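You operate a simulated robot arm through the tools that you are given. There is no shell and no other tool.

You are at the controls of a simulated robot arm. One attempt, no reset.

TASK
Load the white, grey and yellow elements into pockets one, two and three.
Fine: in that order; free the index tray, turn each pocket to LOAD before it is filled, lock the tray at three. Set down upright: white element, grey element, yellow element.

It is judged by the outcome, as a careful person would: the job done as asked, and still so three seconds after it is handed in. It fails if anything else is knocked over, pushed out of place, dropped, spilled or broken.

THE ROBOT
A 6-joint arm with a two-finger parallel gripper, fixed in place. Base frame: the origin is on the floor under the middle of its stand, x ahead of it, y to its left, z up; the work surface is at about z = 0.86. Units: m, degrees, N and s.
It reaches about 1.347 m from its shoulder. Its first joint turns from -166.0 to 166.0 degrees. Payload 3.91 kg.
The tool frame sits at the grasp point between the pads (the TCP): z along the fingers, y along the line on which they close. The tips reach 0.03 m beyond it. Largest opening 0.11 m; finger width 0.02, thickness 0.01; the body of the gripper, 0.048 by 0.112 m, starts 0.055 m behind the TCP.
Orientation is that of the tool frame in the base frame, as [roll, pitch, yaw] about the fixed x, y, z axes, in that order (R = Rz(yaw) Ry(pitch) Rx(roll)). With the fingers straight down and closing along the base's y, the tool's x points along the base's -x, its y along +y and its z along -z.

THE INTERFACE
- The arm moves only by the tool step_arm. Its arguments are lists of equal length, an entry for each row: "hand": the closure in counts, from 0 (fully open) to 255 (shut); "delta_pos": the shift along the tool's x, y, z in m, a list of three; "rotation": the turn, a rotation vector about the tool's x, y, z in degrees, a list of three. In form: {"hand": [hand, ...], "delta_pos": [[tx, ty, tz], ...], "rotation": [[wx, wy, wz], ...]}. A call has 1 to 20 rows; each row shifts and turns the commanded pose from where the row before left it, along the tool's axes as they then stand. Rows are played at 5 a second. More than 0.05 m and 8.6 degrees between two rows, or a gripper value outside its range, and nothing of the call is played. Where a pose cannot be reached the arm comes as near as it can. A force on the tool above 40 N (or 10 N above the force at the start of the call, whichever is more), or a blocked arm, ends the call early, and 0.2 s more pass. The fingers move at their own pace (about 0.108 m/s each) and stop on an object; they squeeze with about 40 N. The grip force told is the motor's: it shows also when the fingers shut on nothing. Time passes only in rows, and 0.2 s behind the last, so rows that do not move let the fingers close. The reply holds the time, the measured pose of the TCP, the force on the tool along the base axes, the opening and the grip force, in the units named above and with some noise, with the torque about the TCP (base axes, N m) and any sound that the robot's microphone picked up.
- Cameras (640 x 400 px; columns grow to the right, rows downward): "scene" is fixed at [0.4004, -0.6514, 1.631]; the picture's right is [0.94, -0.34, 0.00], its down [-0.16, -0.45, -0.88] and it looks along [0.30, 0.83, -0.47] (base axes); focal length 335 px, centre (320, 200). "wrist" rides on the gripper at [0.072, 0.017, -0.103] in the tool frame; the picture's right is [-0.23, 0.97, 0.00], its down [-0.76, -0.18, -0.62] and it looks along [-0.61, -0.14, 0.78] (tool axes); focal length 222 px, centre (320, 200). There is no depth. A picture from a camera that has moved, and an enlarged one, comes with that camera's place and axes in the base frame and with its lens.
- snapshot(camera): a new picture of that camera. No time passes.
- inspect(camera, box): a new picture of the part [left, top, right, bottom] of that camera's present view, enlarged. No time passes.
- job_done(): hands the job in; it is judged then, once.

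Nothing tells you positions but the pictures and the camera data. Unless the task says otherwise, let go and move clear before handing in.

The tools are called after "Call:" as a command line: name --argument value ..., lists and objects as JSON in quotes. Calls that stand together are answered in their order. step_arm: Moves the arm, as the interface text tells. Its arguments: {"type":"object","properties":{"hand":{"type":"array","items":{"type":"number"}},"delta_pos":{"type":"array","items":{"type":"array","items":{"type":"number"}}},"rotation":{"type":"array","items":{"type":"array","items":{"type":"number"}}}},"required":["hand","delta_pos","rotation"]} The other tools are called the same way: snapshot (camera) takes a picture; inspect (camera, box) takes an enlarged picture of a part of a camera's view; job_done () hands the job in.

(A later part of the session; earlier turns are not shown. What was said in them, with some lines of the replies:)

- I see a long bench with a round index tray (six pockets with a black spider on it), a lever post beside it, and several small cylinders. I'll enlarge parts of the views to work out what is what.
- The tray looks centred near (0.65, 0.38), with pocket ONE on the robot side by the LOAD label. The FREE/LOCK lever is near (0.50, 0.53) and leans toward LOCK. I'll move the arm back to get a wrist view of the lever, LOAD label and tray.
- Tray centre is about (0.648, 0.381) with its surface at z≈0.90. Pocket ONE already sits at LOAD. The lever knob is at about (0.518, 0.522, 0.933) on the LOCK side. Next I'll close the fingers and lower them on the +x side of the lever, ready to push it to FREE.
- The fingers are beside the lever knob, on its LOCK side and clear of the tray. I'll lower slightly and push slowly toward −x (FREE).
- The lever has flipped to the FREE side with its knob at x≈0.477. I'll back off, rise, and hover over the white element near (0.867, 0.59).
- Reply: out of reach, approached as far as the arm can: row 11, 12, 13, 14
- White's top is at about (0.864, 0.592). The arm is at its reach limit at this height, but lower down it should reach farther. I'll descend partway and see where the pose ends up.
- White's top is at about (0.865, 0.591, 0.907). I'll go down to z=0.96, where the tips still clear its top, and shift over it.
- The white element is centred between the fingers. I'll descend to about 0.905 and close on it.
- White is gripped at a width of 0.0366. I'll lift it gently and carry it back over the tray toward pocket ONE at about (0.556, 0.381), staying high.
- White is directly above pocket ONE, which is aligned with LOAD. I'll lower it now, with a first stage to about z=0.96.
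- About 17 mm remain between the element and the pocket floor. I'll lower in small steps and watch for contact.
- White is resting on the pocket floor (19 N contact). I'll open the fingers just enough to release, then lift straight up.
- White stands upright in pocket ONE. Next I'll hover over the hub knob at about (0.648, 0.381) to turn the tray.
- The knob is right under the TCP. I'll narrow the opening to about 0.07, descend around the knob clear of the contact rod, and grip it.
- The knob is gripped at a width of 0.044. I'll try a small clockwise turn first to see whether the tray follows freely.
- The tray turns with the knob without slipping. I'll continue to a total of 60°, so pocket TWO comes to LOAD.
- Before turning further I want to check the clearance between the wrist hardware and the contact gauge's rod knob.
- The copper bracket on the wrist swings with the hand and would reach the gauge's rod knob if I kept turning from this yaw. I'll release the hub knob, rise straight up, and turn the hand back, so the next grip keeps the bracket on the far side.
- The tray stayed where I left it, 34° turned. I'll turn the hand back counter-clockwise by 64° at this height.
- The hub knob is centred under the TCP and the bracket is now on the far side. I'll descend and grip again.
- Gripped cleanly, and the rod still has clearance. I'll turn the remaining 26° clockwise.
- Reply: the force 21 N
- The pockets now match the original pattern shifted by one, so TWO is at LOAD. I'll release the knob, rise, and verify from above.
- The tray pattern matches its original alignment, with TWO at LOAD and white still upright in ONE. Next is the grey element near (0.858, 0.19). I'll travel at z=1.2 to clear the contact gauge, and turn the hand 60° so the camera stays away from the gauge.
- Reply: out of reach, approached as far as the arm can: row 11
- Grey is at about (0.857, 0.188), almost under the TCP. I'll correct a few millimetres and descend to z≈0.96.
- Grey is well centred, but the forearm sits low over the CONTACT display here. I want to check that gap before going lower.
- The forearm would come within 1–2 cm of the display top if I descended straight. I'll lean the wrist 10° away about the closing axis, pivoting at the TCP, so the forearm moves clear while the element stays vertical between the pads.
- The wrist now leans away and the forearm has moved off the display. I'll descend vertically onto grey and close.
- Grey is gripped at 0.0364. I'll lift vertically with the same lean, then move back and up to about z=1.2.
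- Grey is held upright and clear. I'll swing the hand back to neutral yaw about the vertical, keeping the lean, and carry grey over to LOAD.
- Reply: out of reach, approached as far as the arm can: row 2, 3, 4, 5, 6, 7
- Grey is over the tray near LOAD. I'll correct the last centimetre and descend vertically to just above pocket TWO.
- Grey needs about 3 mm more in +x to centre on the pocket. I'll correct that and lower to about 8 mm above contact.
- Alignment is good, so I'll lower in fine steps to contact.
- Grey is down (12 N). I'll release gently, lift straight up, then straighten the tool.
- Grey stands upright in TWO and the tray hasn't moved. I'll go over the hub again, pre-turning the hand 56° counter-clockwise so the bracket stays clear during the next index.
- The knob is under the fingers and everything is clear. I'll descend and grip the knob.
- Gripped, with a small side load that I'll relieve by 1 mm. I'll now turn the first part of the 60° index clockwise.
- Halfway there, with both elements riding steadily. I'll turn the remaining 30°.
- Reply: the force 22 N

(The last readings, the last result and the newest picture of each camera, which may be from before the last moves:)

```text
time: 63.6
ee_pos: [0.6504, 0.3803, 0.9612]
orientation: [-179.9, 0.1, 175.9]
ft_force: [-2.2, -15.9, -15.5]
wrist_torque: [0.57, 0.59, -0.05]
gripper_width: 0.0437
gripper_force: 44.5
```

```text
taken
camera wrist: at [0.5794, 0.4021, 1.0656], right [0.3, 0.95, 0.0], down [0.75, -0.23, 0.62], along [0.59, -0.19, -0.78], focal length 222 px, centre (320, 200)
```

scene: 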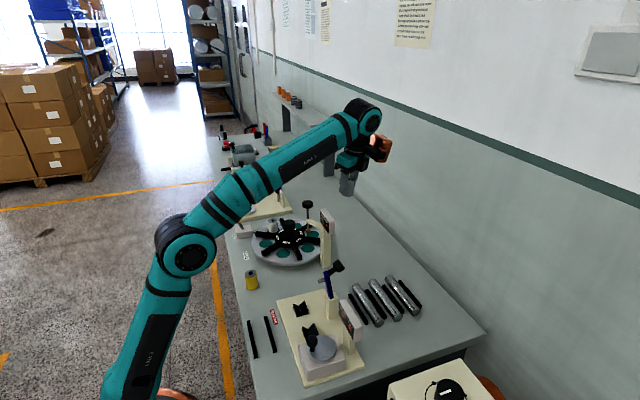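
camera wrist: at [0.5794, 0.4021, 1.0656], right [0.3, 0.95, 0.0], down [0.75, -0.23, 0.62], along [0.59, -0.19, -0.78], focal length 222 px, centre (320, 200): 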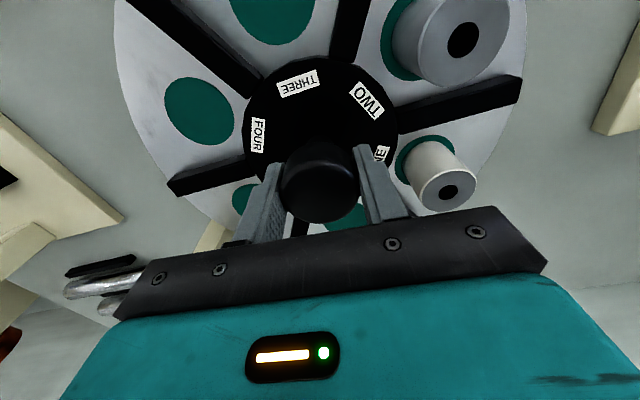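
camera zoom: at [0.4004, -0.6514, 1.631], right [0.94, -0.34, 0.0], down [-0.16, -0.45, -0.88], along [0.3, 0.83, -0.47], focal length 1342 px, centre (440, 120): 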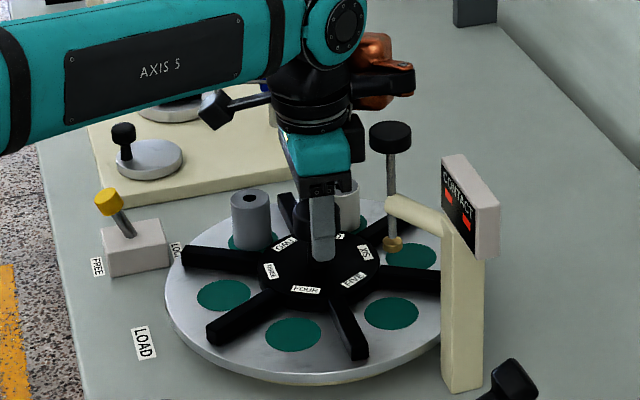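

THREE appears to be at LOAD. I'll release the knob, rise and verify.

Call:
step_arm --hand '[93, 93, 93, 93, 93, 93, 93, 93, 93]' --delta_pos '[[0, 0, 0], [0, 0, 0], [0, 0, -0.02], [0, 0, -0.03], [0, 0, -0.03], [0, 0, -0.03], [0.045, 0, 0], [0.045, 0, 0], [0, 0, 0]]' --rotation '[[0, 0, 0], [0, 0, 0], [0, 0, 0], [0, 0, 0], [0, 0, 0], [0, 0, 0], [0, 0, -4.0], [0, 0, 0], [0, 0, 0]]'

Call:
snapshot --camera "wrist"

Call:
inspect --camera "scene" --box '[220, 180, 340, 270]'

```text
time: 65.6
ee_pos: [0.562, 0.383, 1.0715]
orientation: [-179.8, 0.0, 179.9]
ft_force: [0.8, -1.3, -0.4]
wrist_torque: [0.0, -0.01, 0.01]
gripper_width: 0.0698
gripper_force: 0.0
```

```text
taken
camera wrist: at [0.4883, 0.4002, 1.1744], right [0.23, 0.97, 0.0], down [0.76, -0.18, 0.62], along [0.61, -0.14, -0.78], focal length 222 px, centre (320, 200)
```

wrist: 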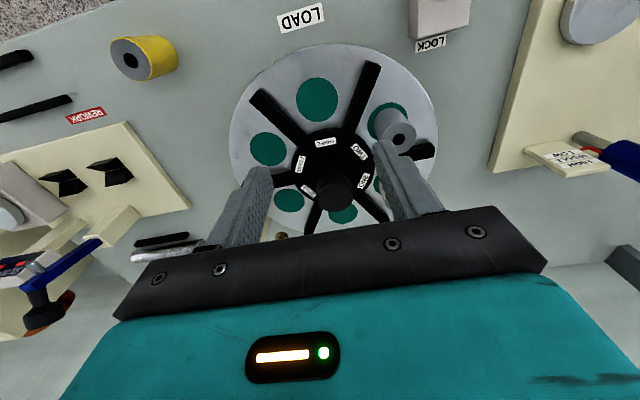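

```text
4.44 times, centred on (280, 225) of scene
camera zoom: at [0.4004, -0.6514, 1.631], right [0.94, -0.34, 0.0], down [-0.16, -0.45, -0.88], along [0.3, 0.83, -0.47], focal length 1491 px, centre (498, 89)
```

zoom: 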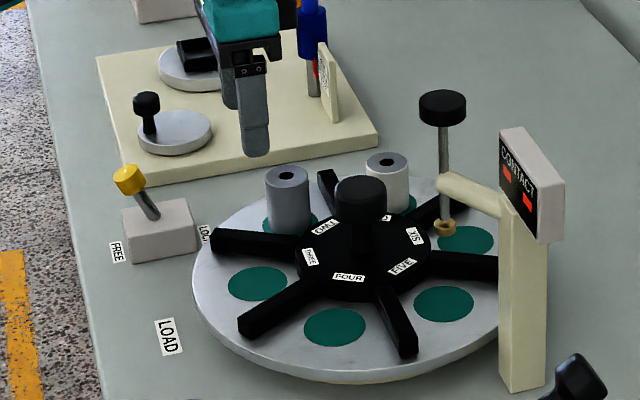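

THREE is aligned at LOAD with white and grey upright behind it. Next is the yellow element near (0.4745, 0.2125), so I'll hover over it.

Call:
step_arm --hand '[0, 0, 0, 0, 0]' --delta_pos '[[0.0219, -0.0426, 0], [0.0219, -0.0426, 0], [0.0219, -0.0426, 0], [0.0218, -0.0427, 0], [0, 0, 0]]' --rotation '[[0, 0, 0], [0, 0, 0], [0, 0, 0], [0, 0, 0], [0, 0, 0]]'

Call:
snapshot --camera "wrist"

Call:
inspect --camera "scene" --box '[200, 190, 360, 310]'

```text
time: 66.8
ee_pos: [0.4719, 0.2153, 1.0704]
orientation: [-180.0, 0.0, 179.9]
ft_force: [0.6, 0.1, 0.3]
wrist_torque: [0.0, 0.0, 0.0]
gripper_width: 0.1101
gripper_force: 0.1
```

```text
taken
camera wrist: at [0.3999, 0.2319, 1.174], right [0.23, 0.97, 0.0], down [0.76, -0.18, 0.62], along [0.61, -0.14, -0.78], focal length 222 px, centre (320, 200)
```

wrist: 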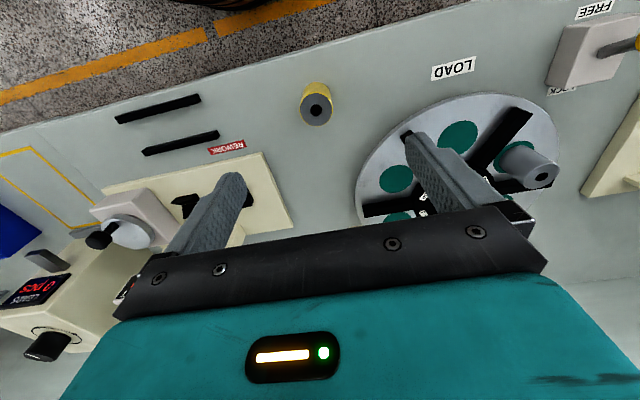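

```text
3.33 times, centred on (280, 250) of scene
camera zoom: at [0.4004, -0.6514, 1.631], right [0.94, -0.34, 0.0], down [-0.16, -0.45, -0.88], along [0.3, 0.83, -0.47], focal length 1118 px, centre (453, 33)
```

zoom: 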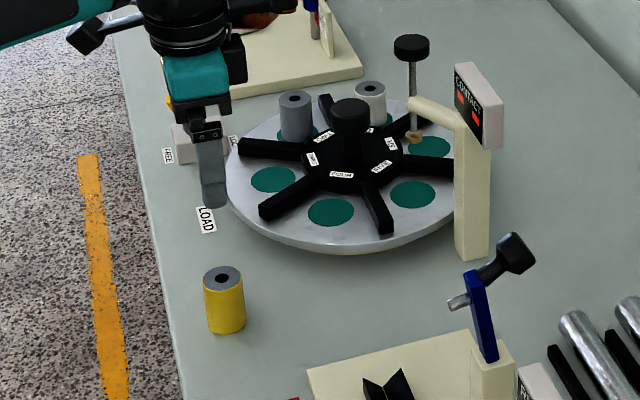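

Call:
step_arm --hand '[0, 0, 0, 0, 0]' --delta_pos '[[-0.002, -0.0055, 0], [0, 0, 0.035], [0, 0, 0.035], [0, 0, 0.033], [0, 0, 0]]' --rotation '[[0, 0, 0], [0, 0, 0], [0, 0, 0], [0, 0, 0], [0, 0, 0]]'

Call:
snapshot --camera "wrist"

Call:
inspect --camera "scene" --box '[220, 230, 300, 300]'

```text
time: 68.0
ee_pos: [0.4743, 0.2076, 0.9685]
orientation: [-179.9, 0.1, 179.9]
ft_force: [0.3, 0.2, 0.1]
wrist_torque: [0.03, 0.0, 0.01]
gripper_width: 0.1098
gripper_force: 0.0
```

```text
taken
camera wrist: at [0.402, 0.2244, 1.0718], right [0.23, 0.97, 0.0], down [0.76, -0.18, 0.62], along [0.61, -0.14, -0.78], focal length 222 px, centre (320, 200)
```

wrist: 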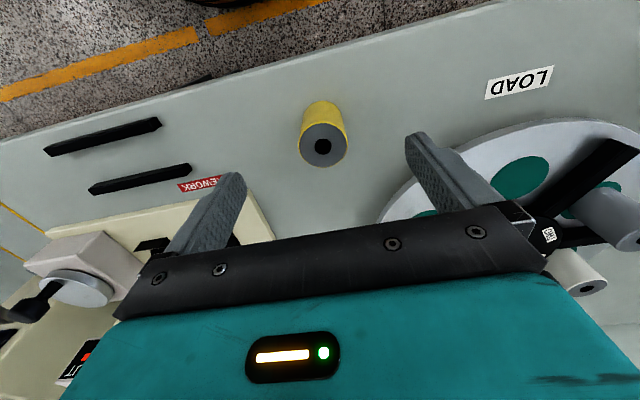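

```text
5.71 times, centred on (260, 265) of scene
camera zoom: at [0.4004, -0.6514, 1.631], right [0.94, -0.34, 0.0], down [-0.16, -0.45, -0.88], along [0.3, 0.83, -0.47], focal length 1917 px, centre (663, -171)
```

zoom: 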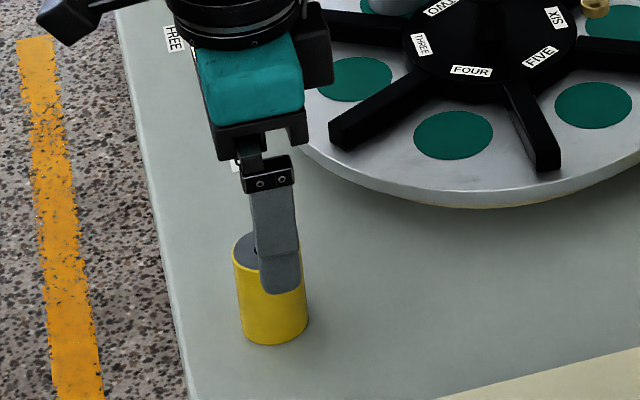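

Yellow is centred. I'll descend to about 0.906 and close on it.

Call:
step_arm --hand '[0, 0, 0, 0, 255, 255, 255, 255, 255]' --delta_pos '[[0, 0.001, 0.025], [0, 0, 0.025], [0, 0, 0.0125], [0, 0, 0], [0, 0, 0], [0, 0, 0], [0, 0, 0], [0, 0, 0], [0, 0, 0]]' --rotation '[[0, 0, 0], [0, 0, 0], [0, 0, 0], [0, 0, 0], [0, 0, 0], [0, 0, 0], [0, 0, 0], [0, 0, 0], [0, 0, 0]]'

Call:
snapshot --camera "wrist"

```text
time: 70.0
ee_pos: [0.4745, 0.2082, 0.907]
orientation: [-180.0, -0.1, 179.9]
ft_force: [0.2, -0.6, -0.2]
wrist_torque: [0.01, -0.02, 0.0]
gripper_width: 0.0366
gripper_force: 40.1
```

```text
taken
camera wrist: at [0.4025, 0.2255, 1.0108], right [0.23, 0.97, 0.0], down [0.76, -0.18, 0.62], along [0.61, -0.14, -0.78], focal length 222 px, centre (320, 200)
```

wrist: 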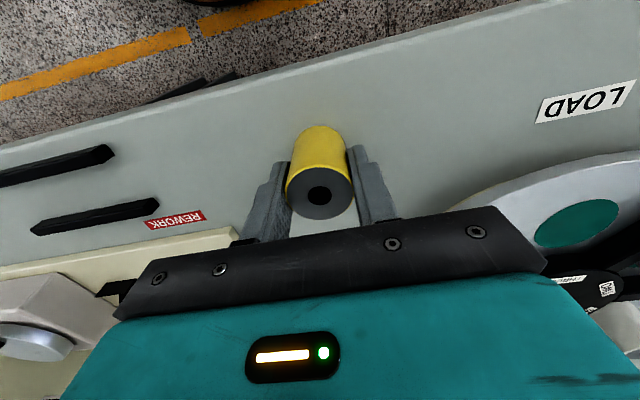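

Yellow is gripped. I'll lift it and carry it over pocket THREE at LOAD.

Call:
step_arm --hand '[255, 255, 255, 255, 255, 255, 255, 255, 255]' --delta_pos '[[0, 0, -0.02], [0, 0, -0.045], [0, 0, -0.045], [0, 0, -0.045], [-0.0204, 0.0434, 0], [-0.0204, 0.0434, 0], [-0.0204, 0.0434, 0], [-0.0204, 0.0434, 0], [0, 0, 0]]' --rotation '[[0, 0, 0], [0, 0, 0], [0, 0, 0], [0, 0, 0], [0, 0, 0], [0, 0, 0], [0, 0, 0], [0, 0, 0], [0, 0, 0]]'

Call:
snapshot --camera "wrist"

Call:
inspect --camera "scene" --box '[220, 180, 340, 270]'

```text
time: 72.0
ee_pos: [0.5597, 0.3819, 1.0608]
orientation: [-179.9, -0.1, 179.8]
ft_force: [-0.4, -0.5, -0.9]
wrist_torque: [0.0, -0.02, -0.01]
gripper_width: 0.0367
gripper_force: 39.9
```

```text
taken
camera wrist: at [0.4867, 0.3993, 1.1659], right [0.23, 0.97, 0.0], down [0.76, -0.18, 0.62], along [0.61, -0.14, -0.78], focal length 222 px, centre (320, 200)
```

wrist: 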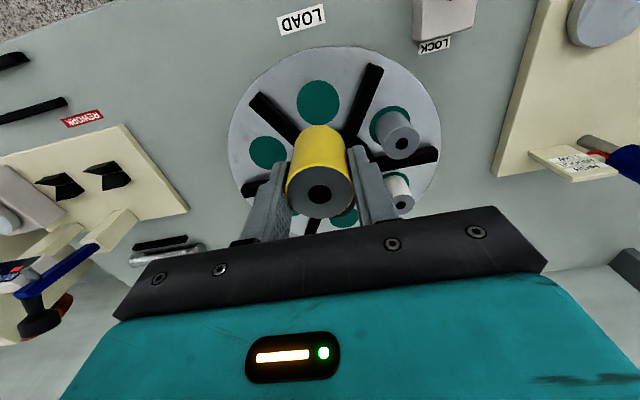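

```text
4.44 times, centred on (280, 225) of scene
camera zoom: at [0.4004, -0.6514, 1.631], right [0.94, -0.34, 0.0], down [-0.16, -0.45, -0.88], along [0.3, 0.83, -0.47], focal length 1491 px, centre (498, 89)
```

zoom: 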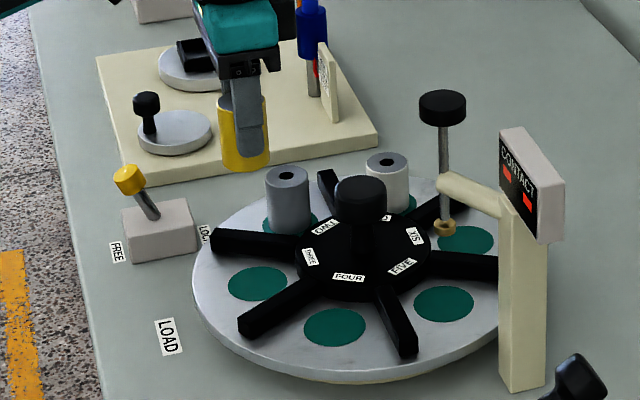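

Call:
step_arm --hand '[255, 255, 255, 255, 255]' --delta_pos '[[0.0028, -0.001, 0.03], [0, 0, 0.03], [0, 0, 0.025], [0, 0, 0.012], [0, 0, 0]]' --rotation '[[0, 0, 0], [0, 0, 0], [0, 0, 0], [0, 0, 0], [0, 0, 0]]'

Call:
inspect --camera "wrist" --box '[200, 50, 440, 250]'

Call:
inspect --camera "scene" --box '[240, 210, 300, 255]'

```text
time: 73.2
ee_pos: [0.5545, 0.3823, 0.965]
orientation: [-179.9, 0.1, 179.9]
ft_force: [-0.6, 0.5, -1.2]
wrist_torque: [0.0, -0.03, -0.01]
gripper_width: 0.0366
gripper_force: 39.8
```

```text
2.00 times, centred on (320, 150) of wrist
camera zoom: at [0.4818, 0.3992, 1.0688], right [0.23, 0.97, 0.0], down [0.76, -0.18, 0.62], along [0.61, -0.14, -0.78], focal length 444 px, centre (320, 300)
```

zoom: 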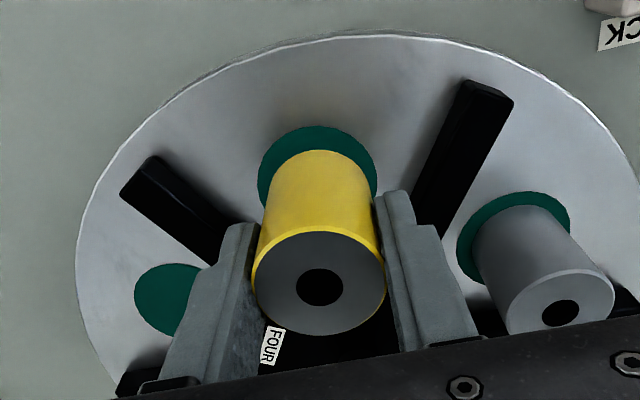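

```text
8.89 times, centred on (270, 232) of scene
camera zoom: at [0.4004, -0.6514, 1.631], right [0.94, -0.34, 0.0], down [-0.16, -0.45, -0.88], along [0.3, 0.83, -0.47], focal length 2981 px, centre (764, -89)
```

zoom: 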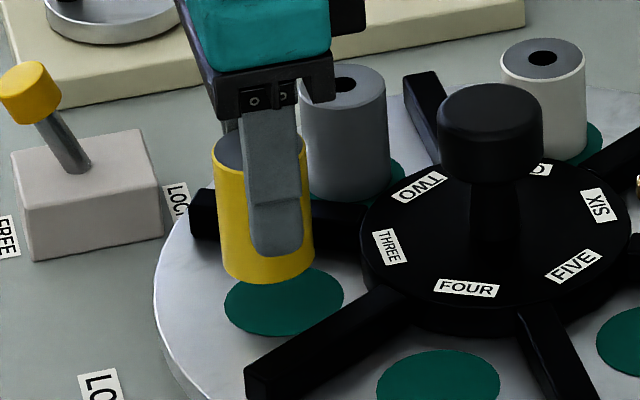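

Yellow sits about 5 mm toward the rim, so I'll shift +x and lower further.

Call:
step_arm --hand '[255, 255, 255, 255]' --delta_pos '[[-0.0048, -0.0008, 0], [0, 0, 0.008], [0, 0, 0.007], [0, 0, 0]]' --rotation '[[0, 0, 0], [0, 0, 0], [0, 0, 0], [0, 0, 0]]'

Call:
inspect --camera "wrist" --box '[200, 50, 440, 250]'

Call:
inspect --camera "scene" --box '[240, 210, 300, 255]'

```text
time: 74.2
ee_pos: [0.5601, 0.3807, 0.9501]
orientation: [-179.8, 0.1, 179.9]
ft_force: [0.4, 0.4, -0.9]
wrist_torque: [-0.02, 0.02, -0.01]
gripper_width: 0.0369
gripper_force: 40.2
```

```text
2.00 times, centred on (320, 150) of wrist
camera zoom: at [0.4866, 0.3981, 1.0529], right [0.23, 0.97, 0.0], down [0.76, -0.18, 0.62], along [0.61, -0.14, -0.78], focal length 444 px, centre (320, 300)
```

zoom: 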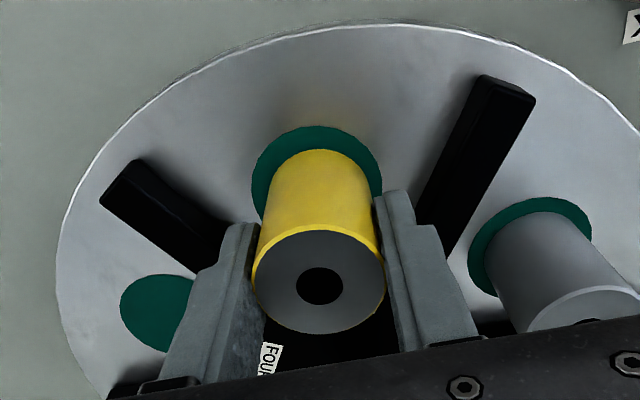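

```text
8.89 times, centred on (270, 232) of scene
camera zoom: at [0.4004, -0.6514, 1.631], right [0.94, -0.34, 0.0], down [-0.16, -0.45, -0.88], along [0.3, 0.83, -0.47], focal length 2981 px, centre (764, -89)
```

zoom: 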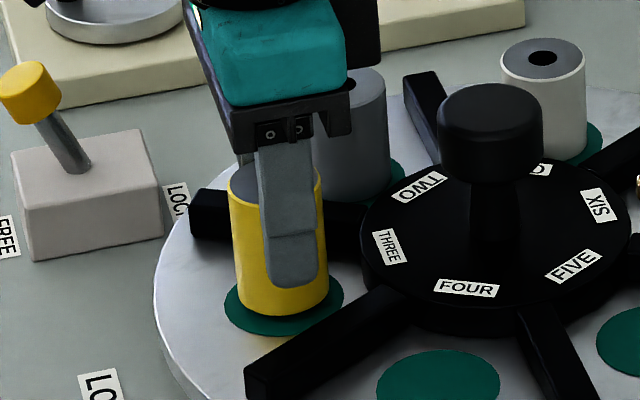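

Call:
step_arm --hand '[255, 255, 255, 255]' --delta_pos '[[0, 0, 0.0015], [0, 0, 0.0015], [0, 0, 0.001], [0, 0, 0]]' --rotation '[[0, 0, 0], [0, 0, 0], [0, 0, 0], [0, 0, 0]]'

Call:
inspect --camera "scene" --box '[240, 210, 300, 255]'

```text
time: 75.2
ee_pos: [0.5581, 0.3819, 0.9456]
orientation: [-180.0, 0.0, 179.9]
ft_force: [1.0, 0.4, 0.1]
wrist_torque: [0.02, -0.04, -0.02]
gripper_width: 0.0366
gripper_force: 39.9
```

```text
8.89 times, centred on (270, 232) of scene
camera zoom: at [0.4004, -0.6514, 1.631], right [0.94, -0.34, 0.0], down [-0.16, -0.45, -0.88], along [0.3, 0.83, -0.47], focal length 2981 px, centre (764, -89)
```

zoom: 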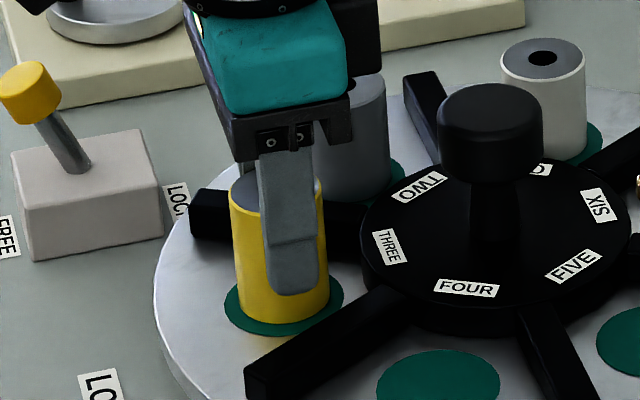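

Call:
step_arm --hand '[255, 255, 255, 255]' --delta_pos '[[0, 0, 0.001], [0, 0, 0.001], [0, 0, 0.001], [0, 0, 0]]' --rotation '[[0, 0, 0], [0, 0, 0], [0, 0, 0], [0, 0, 0]]'

```text
time: 76.2
ee_pos: [0.5595, 0.3819, 0.9425]
orientation: [-179.9, 0.1, 179.9]
ft_force: [-1.1, 1.6, 18.1]
wrist_torque: [0.19, 0.08, -0.01]
gripper_width: 0.0366
gripper_force: 40.2
```

Call:
inspect --camera "scene" --box '[240, 210, 300, 255]'

Call:
inspect --camera "wrist" --box '[200, 50, 440, 250]'

```text
8.89 times, centred on (270, 232) of scene
camera zoom: at [0.4004, -0.6514, 1.631], right [0.94, -0.34, 0.0], down [-0.16, -0.45, -0.88], along [0.3, 0.83, -0.47], focal length 2981 px, centre (764, -89)
```

zoom: 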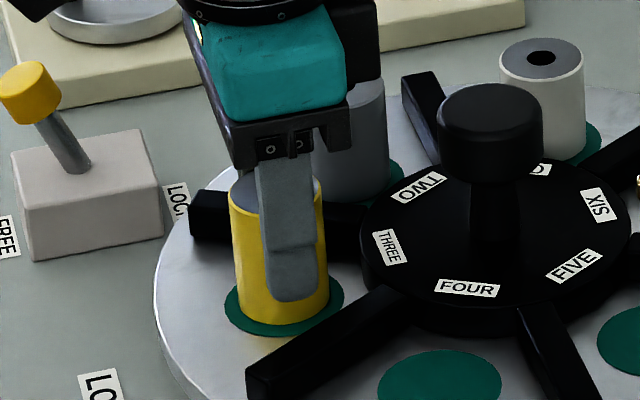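

```text
2.00 times, centred on (320, 150) of wrist
camera zoom: at [0.4861, 0.398, 1.0462], right [0.23, 0.97, 0.0], down [0.76, -0.18, 0.62], along [0.61, -0.14, -0.78], focal length 444 px, centre (320, 300)
```

zoom: 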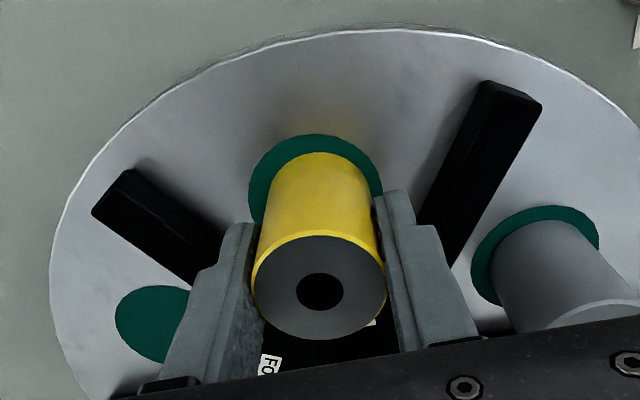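

Yellow is resting centrally in pocket THREE (18 N). I'll release it and lift straight up.

Call:
step_arm --hand '[139, 139, 139, 139, 139, 139, 139, 93]' --delta_pos '[[0, 0, 0], [0, 0, 0], [0, 0, -0.01], [0, 0, -0.02], [0, 0, -0.03], [0, 0, -0.03], [0, 0, -0.03], [0, 0, 0]]' --rotation '[[0, 0, 0], [0, 0, 0], [0, 0, 0], [0, 0, 0], [0, 0, 0], [0, 0, 0], [0, 0, 0], [0, 0, 0]]'

Call:
snapshot --camera "wrist"

Call:
inspect --camera "scene" --box '[220, 180, 340, 270]'

```text
time: 78.0
ee_pos: [0.5584, 0.3801, 1.0646]
orientation: [-179.9, 0.0, 179.9]
ft_force: [-0.2, -0.7, -0.1]
wrist_torque: [-0.05, -0.04, 0.0]
gripper_width: 0.0699
gripper_force: 0.0
```

```text
taken
camera wrist: at [0.4858, 0.3971, 1.1678], right [0.23, 0.97, 0.0], down [0.76, -0.18, 0.62], along [0.61, -0.14, -0.78], focal length 222 px, centre (320, 200)
```

wrist: 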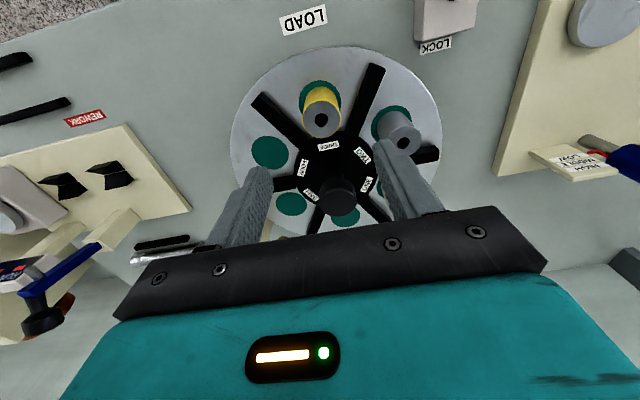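

```text
4.44 times, centred on (280, 225) of scene
camera zoom: at [0.4004, -0.6514, 1.631], right [0.94, -0.34, 0.0], down [-0.16, -0.45, -0.88], along [0.3, 0.83, -0.47], focal length 1491 px, centre (498, 89)
```

zoom: 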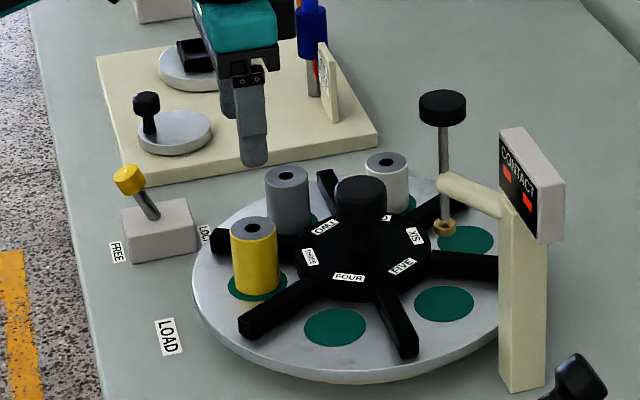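

All three elements stand in ONE, TWO and THREE, and the tray is still aligned. Now I'll lock it. I'll close the fingers and come down on the −x side of the lever to push it toward LOCK.

Call:
step_arm --hand '[93, 93, 255, 255, 255, 255, 255, 255, 255]' --delta_pos '[[0.0321, 0.0356, 0], [0.0321, 0.0356, 0], [0.0321, 0.0356, 0], [0.0321, 0.0356, 0], [0, 0, 0], [0, 0, 0.04], [0, 0, 0.04], [0, 0, 0.038], [0, 0, 0]]' --rotation '[[0, 0, 0], [0, 0, 0], [0, 0, 0], [0, 0, 0], [0, 0, 0], [0, 0, 0], [0, 0, 0], [0, 0, 0], [0, 0, 0]]'

Call:
snapshot --camera "wrist"

Call:
inspect --camera "scene" --box '[200, 180, 320, 270]'

```text
time: 80.0
ee_pos: [0.4303, 0.5234, 0.9432]
orientation: [-179.9, 0.1, 179.9]
ft_force: [0.2, -0.2, -0.3]
wrist_torque: [-0.04, 0.0, -0.01]
gripper_width: 0.0
gripper_force: 37.8
```

```text
taken
camera wrist: at [0.3576, 0.5403, 1.0466], right [0.23, 0.97, 0.0], down [0.76, -0.18, 0.62], along [0.61, -0.14, -0.78], focal length 222 px, centre (320, 200)
```

wrist: 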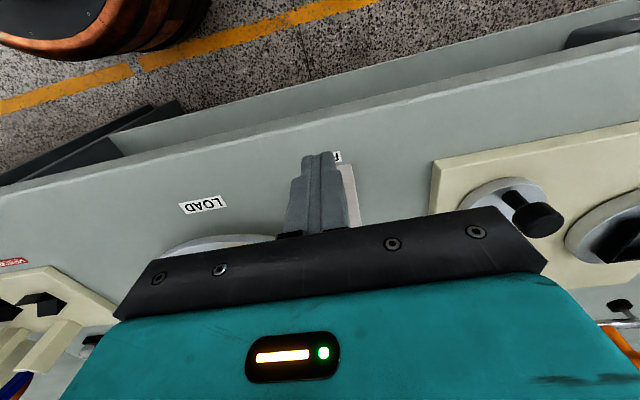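

```text
4.44 times, centred on (260, 225) of scene
camera zoom: at [0.4004, -0.6514, 1.631], right [0.94, -0.34, 0.0], down [-0.16, -0.45, -0.88], along [0.3, 0.83, -0.47], focal length 1491 px, centre (587, 89)
```

zoom: 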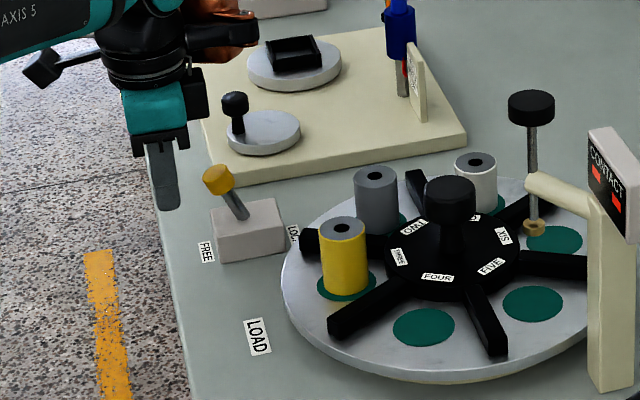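

The fingers are on the FREE side of the knob. I'll push slowly toward +x (LOCK).

Call:
step_arm --hand '[255, 255, 255, 255, 255, 255, 255, 255]' --delta_pos '[[-0.01, 0, 0], [-0.01, 0, 0], [-0.01, 0, 0], [-0.01, 0, 0], [-0.008, 0, 0], [-0.007, 0, 0], [-0.007, 0, 0], [0, 0, 0]]' --rotation '[[0, 0, 0], [0, 0, 0], [0, 0, 0], [0, 0, 0], [0, 0, 0], [0, 0, 0], [0, 0, 0], [0, 0, 0]]'

Call:
inspect --camera "scene" --box '[200, 180, 320, 270]'

Call:
snapshot --camera "wrist"

```text
time: 81.8
ee_pos: [0.4918, 0.5242, 0.9431]
orientation: [-179.7, 0.0, 179.9]
ft_force: [-27.5, -1.5, -7.0]
wrist_torque: [-0.07, 0.51, -0.09]
gripper_width: 0.0
gripper_force: 37.8
```

```text
4.44 times, centred on (260, 225) of scene
camera zoom: at [0.4004, -0.6514, 1.631], right [0.94, -0.34, 0.0], down [-0.16, -0.45, -0.88], along [0.3, 0.83, -0.47], focal length 1491 px, centre (587, 89)
```

zoom: 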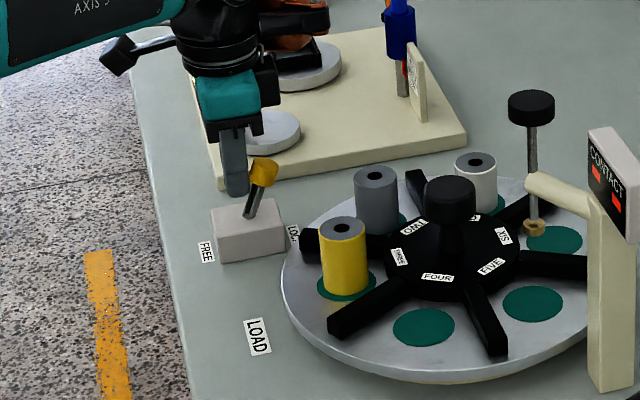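

```text
taken
camera wrist: at [0.4188, 0.5413, 1.0472], right [0.23, 0.97, 0.0], down [0.76, -0.18, 0.62], along [0.61, -0.14, -0.78], focal length 222 px, centre (320, 200)
```

wrist: 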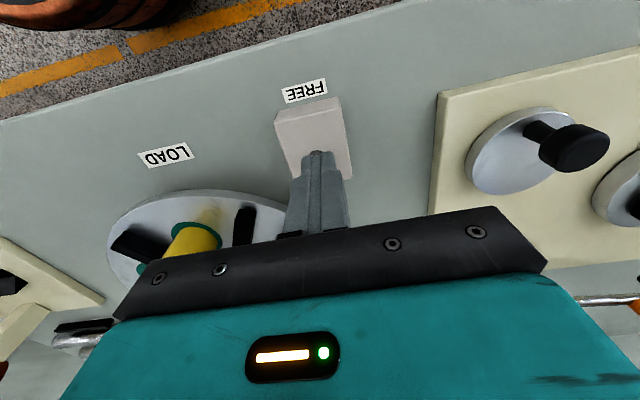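

The lever is back at its original LOCK position, and the 27 N shows it pressed against its stop. I'll back off, rise and check everything.

Call:
step_arm --hand '[255, 255, 255, 255, 255, 255, 255, 255]' --delta_pos '[[0.01, 0, 0], [0.02, 0, 0], [0, 0, -0.03], [0, 0, -0.045], [0, 0, -0.045], [0, 0, -0.045], [0.04, -0.02, 0], [0, 0, 0]]' --rotation '[[0, 0, 0], [0, 0, 0], [0, 0, 0], [0, 0, 0], [0, 0, 0], [0, 0, 0], [0, 0, 0], [0, 0, 0]]'

Call:
snapshot --camera "wrist"

Call:
inspect --camera "scene" --box '[220, 190, 380, 290]'

Call:
snapshot --camera "scene"

```text
time: 83.6
ee_pos: [0.421, 0.5069, 1.1093]
orientation: [-179.9, 0.1, 179.9]
ft_force: [0.4, 0.0, 0.3]
wrist_torque: [-0.03, -0.01, -0.02]
gripper_width: 0.0
gripper_force: 38.0
```

```text
taken
camera wrist: at [0.3496, 0.5237, 1.2135], right [0.23, 0.97, 0.0], down [0.76, -0.18, 0.62], along [0.61, -0.14, -0.78], focal length 222 px, centre (320, 200)
```

wrist: 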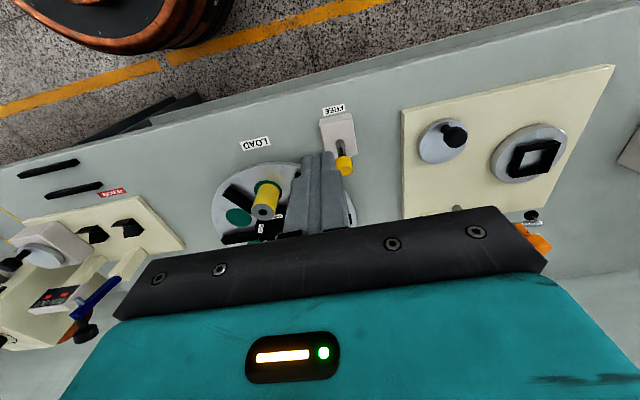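

```text
4.00 times, centred on (300, 240) of scene
camera zoom: at [0.4004, -0.6514, 1.631], right [0.94, -0.34, 0.0], down [-0.16, -0.45, -0.88], along [0.3, 0.83, -0.47], focal length 1342 px, centre (400, 40)
```

zoom: 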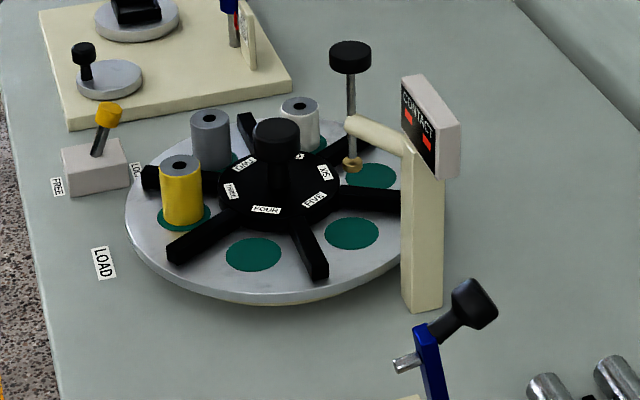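

```text
taken
```

scene: 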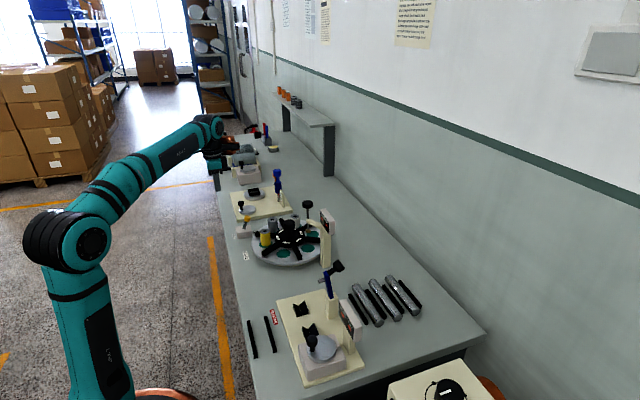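

The lever is back at LOCK, all three elements stand upright in their pockets, and nothing else has moved. I'll retreat well clear and take a final look.

Call:
step_arm --hand '[255, 200, 100, 0, 0, 0]' --delta_pos '[[0.0, -0.02, -0.04], [0.0, -0.02, -0.04], [0.0, -0.02, -0.03], [0, 0, 0], [0, 0, 0], [0, 0, 0]]' --rotation '[[0, 0, 0], [0, 0, 0], [0, 0, 0], [0, 0, 0], [0, 0, 0], [0, 0, 0]]'

Call:
inspect --camera "wrist" --box '[220, 60, 440, 240]'

Call:
inspect --camera "scene" --box '[220, 190, 320, 270]'

```text
time: 85.0
ee_pos: [0.4203, 0.444, 1.2197]
orientation: [-179.9, 0.1, 179.9]
ft_force: [0.3, 0.2, 0.5]
wrist_torque: [-0.01, -0.02, 0.0]
gripper_width: 0.1099
gripper_force: 0.1
```

```text
2.22 times, centred on (330, 150) of wrist
camera zoom: at [0.3494, 0.4609, 1.3227], right [0.23, 0.97, 0.0], down [0.76, -0.18, 0.62], along [0.61, -0.14, -0.78], focal length 494 px, centre (298, 311)
```

zoom: 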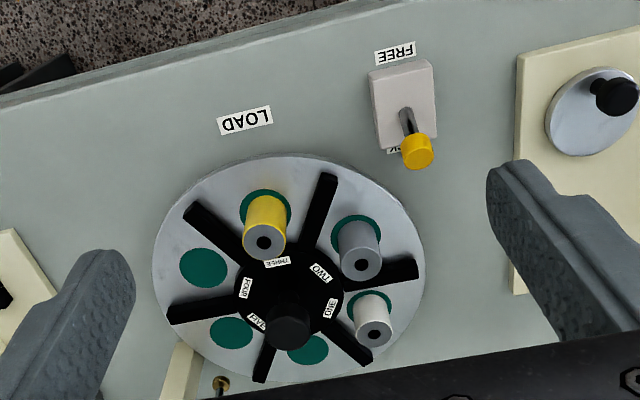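

```text
5.00 times, centred on (270, 230) of scene
camera zoom: at [0.4004, -0.6514, 1.631], right [0.94, -0.34, 0.0], down [-0.16, -0.45, -0.88], along [0.3, 0.83, -0.47], focal length 1677 px, centre (570, 50)
```

zoom: 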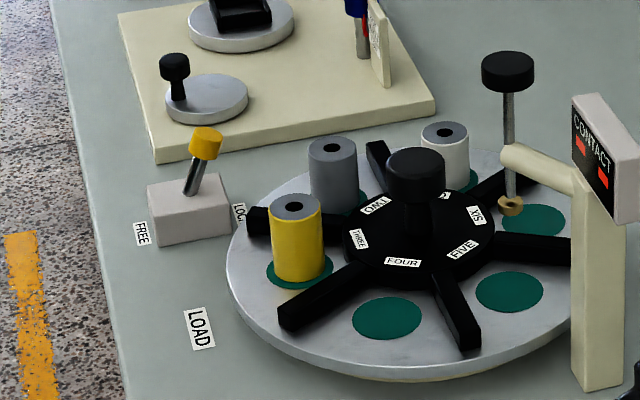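

The last view shows white in ONE, grey in TWO and yellow in THREE, all upright. THREE is at LOAD, the lever is at LOCK, and the arm is clear with an empty, open gripper. I'm handing the job in.

Call:
job_done

```text
The job is handed in.
```

The job is handed in: white is in pocket ONE, grey in TWO and yellow in THREE, all upright in the last pictures.

- **Order and indexing:** I freed the tray first, and each pocket was at LOAD before it was filled. ONE was already there at the start. I turned the tray 60° by the hub knob for TWO, and again for THREE.
- **Lock:** With THREE at LOAD, I pushed the lever back until it met its stop. It matches its original LOCK position in the pictures, though no sound confirmed a click.
- **Surroundings:** Nothing else looks moved. I stopped the first turn partway and changed grip because the bracket on the wrist was about to swing into the contact gauge's rod. I picked up grey with the wrist leaned 10° to keep the forearm off the gauge's display.

The arm is clear of the bench with the gripper open and empty.
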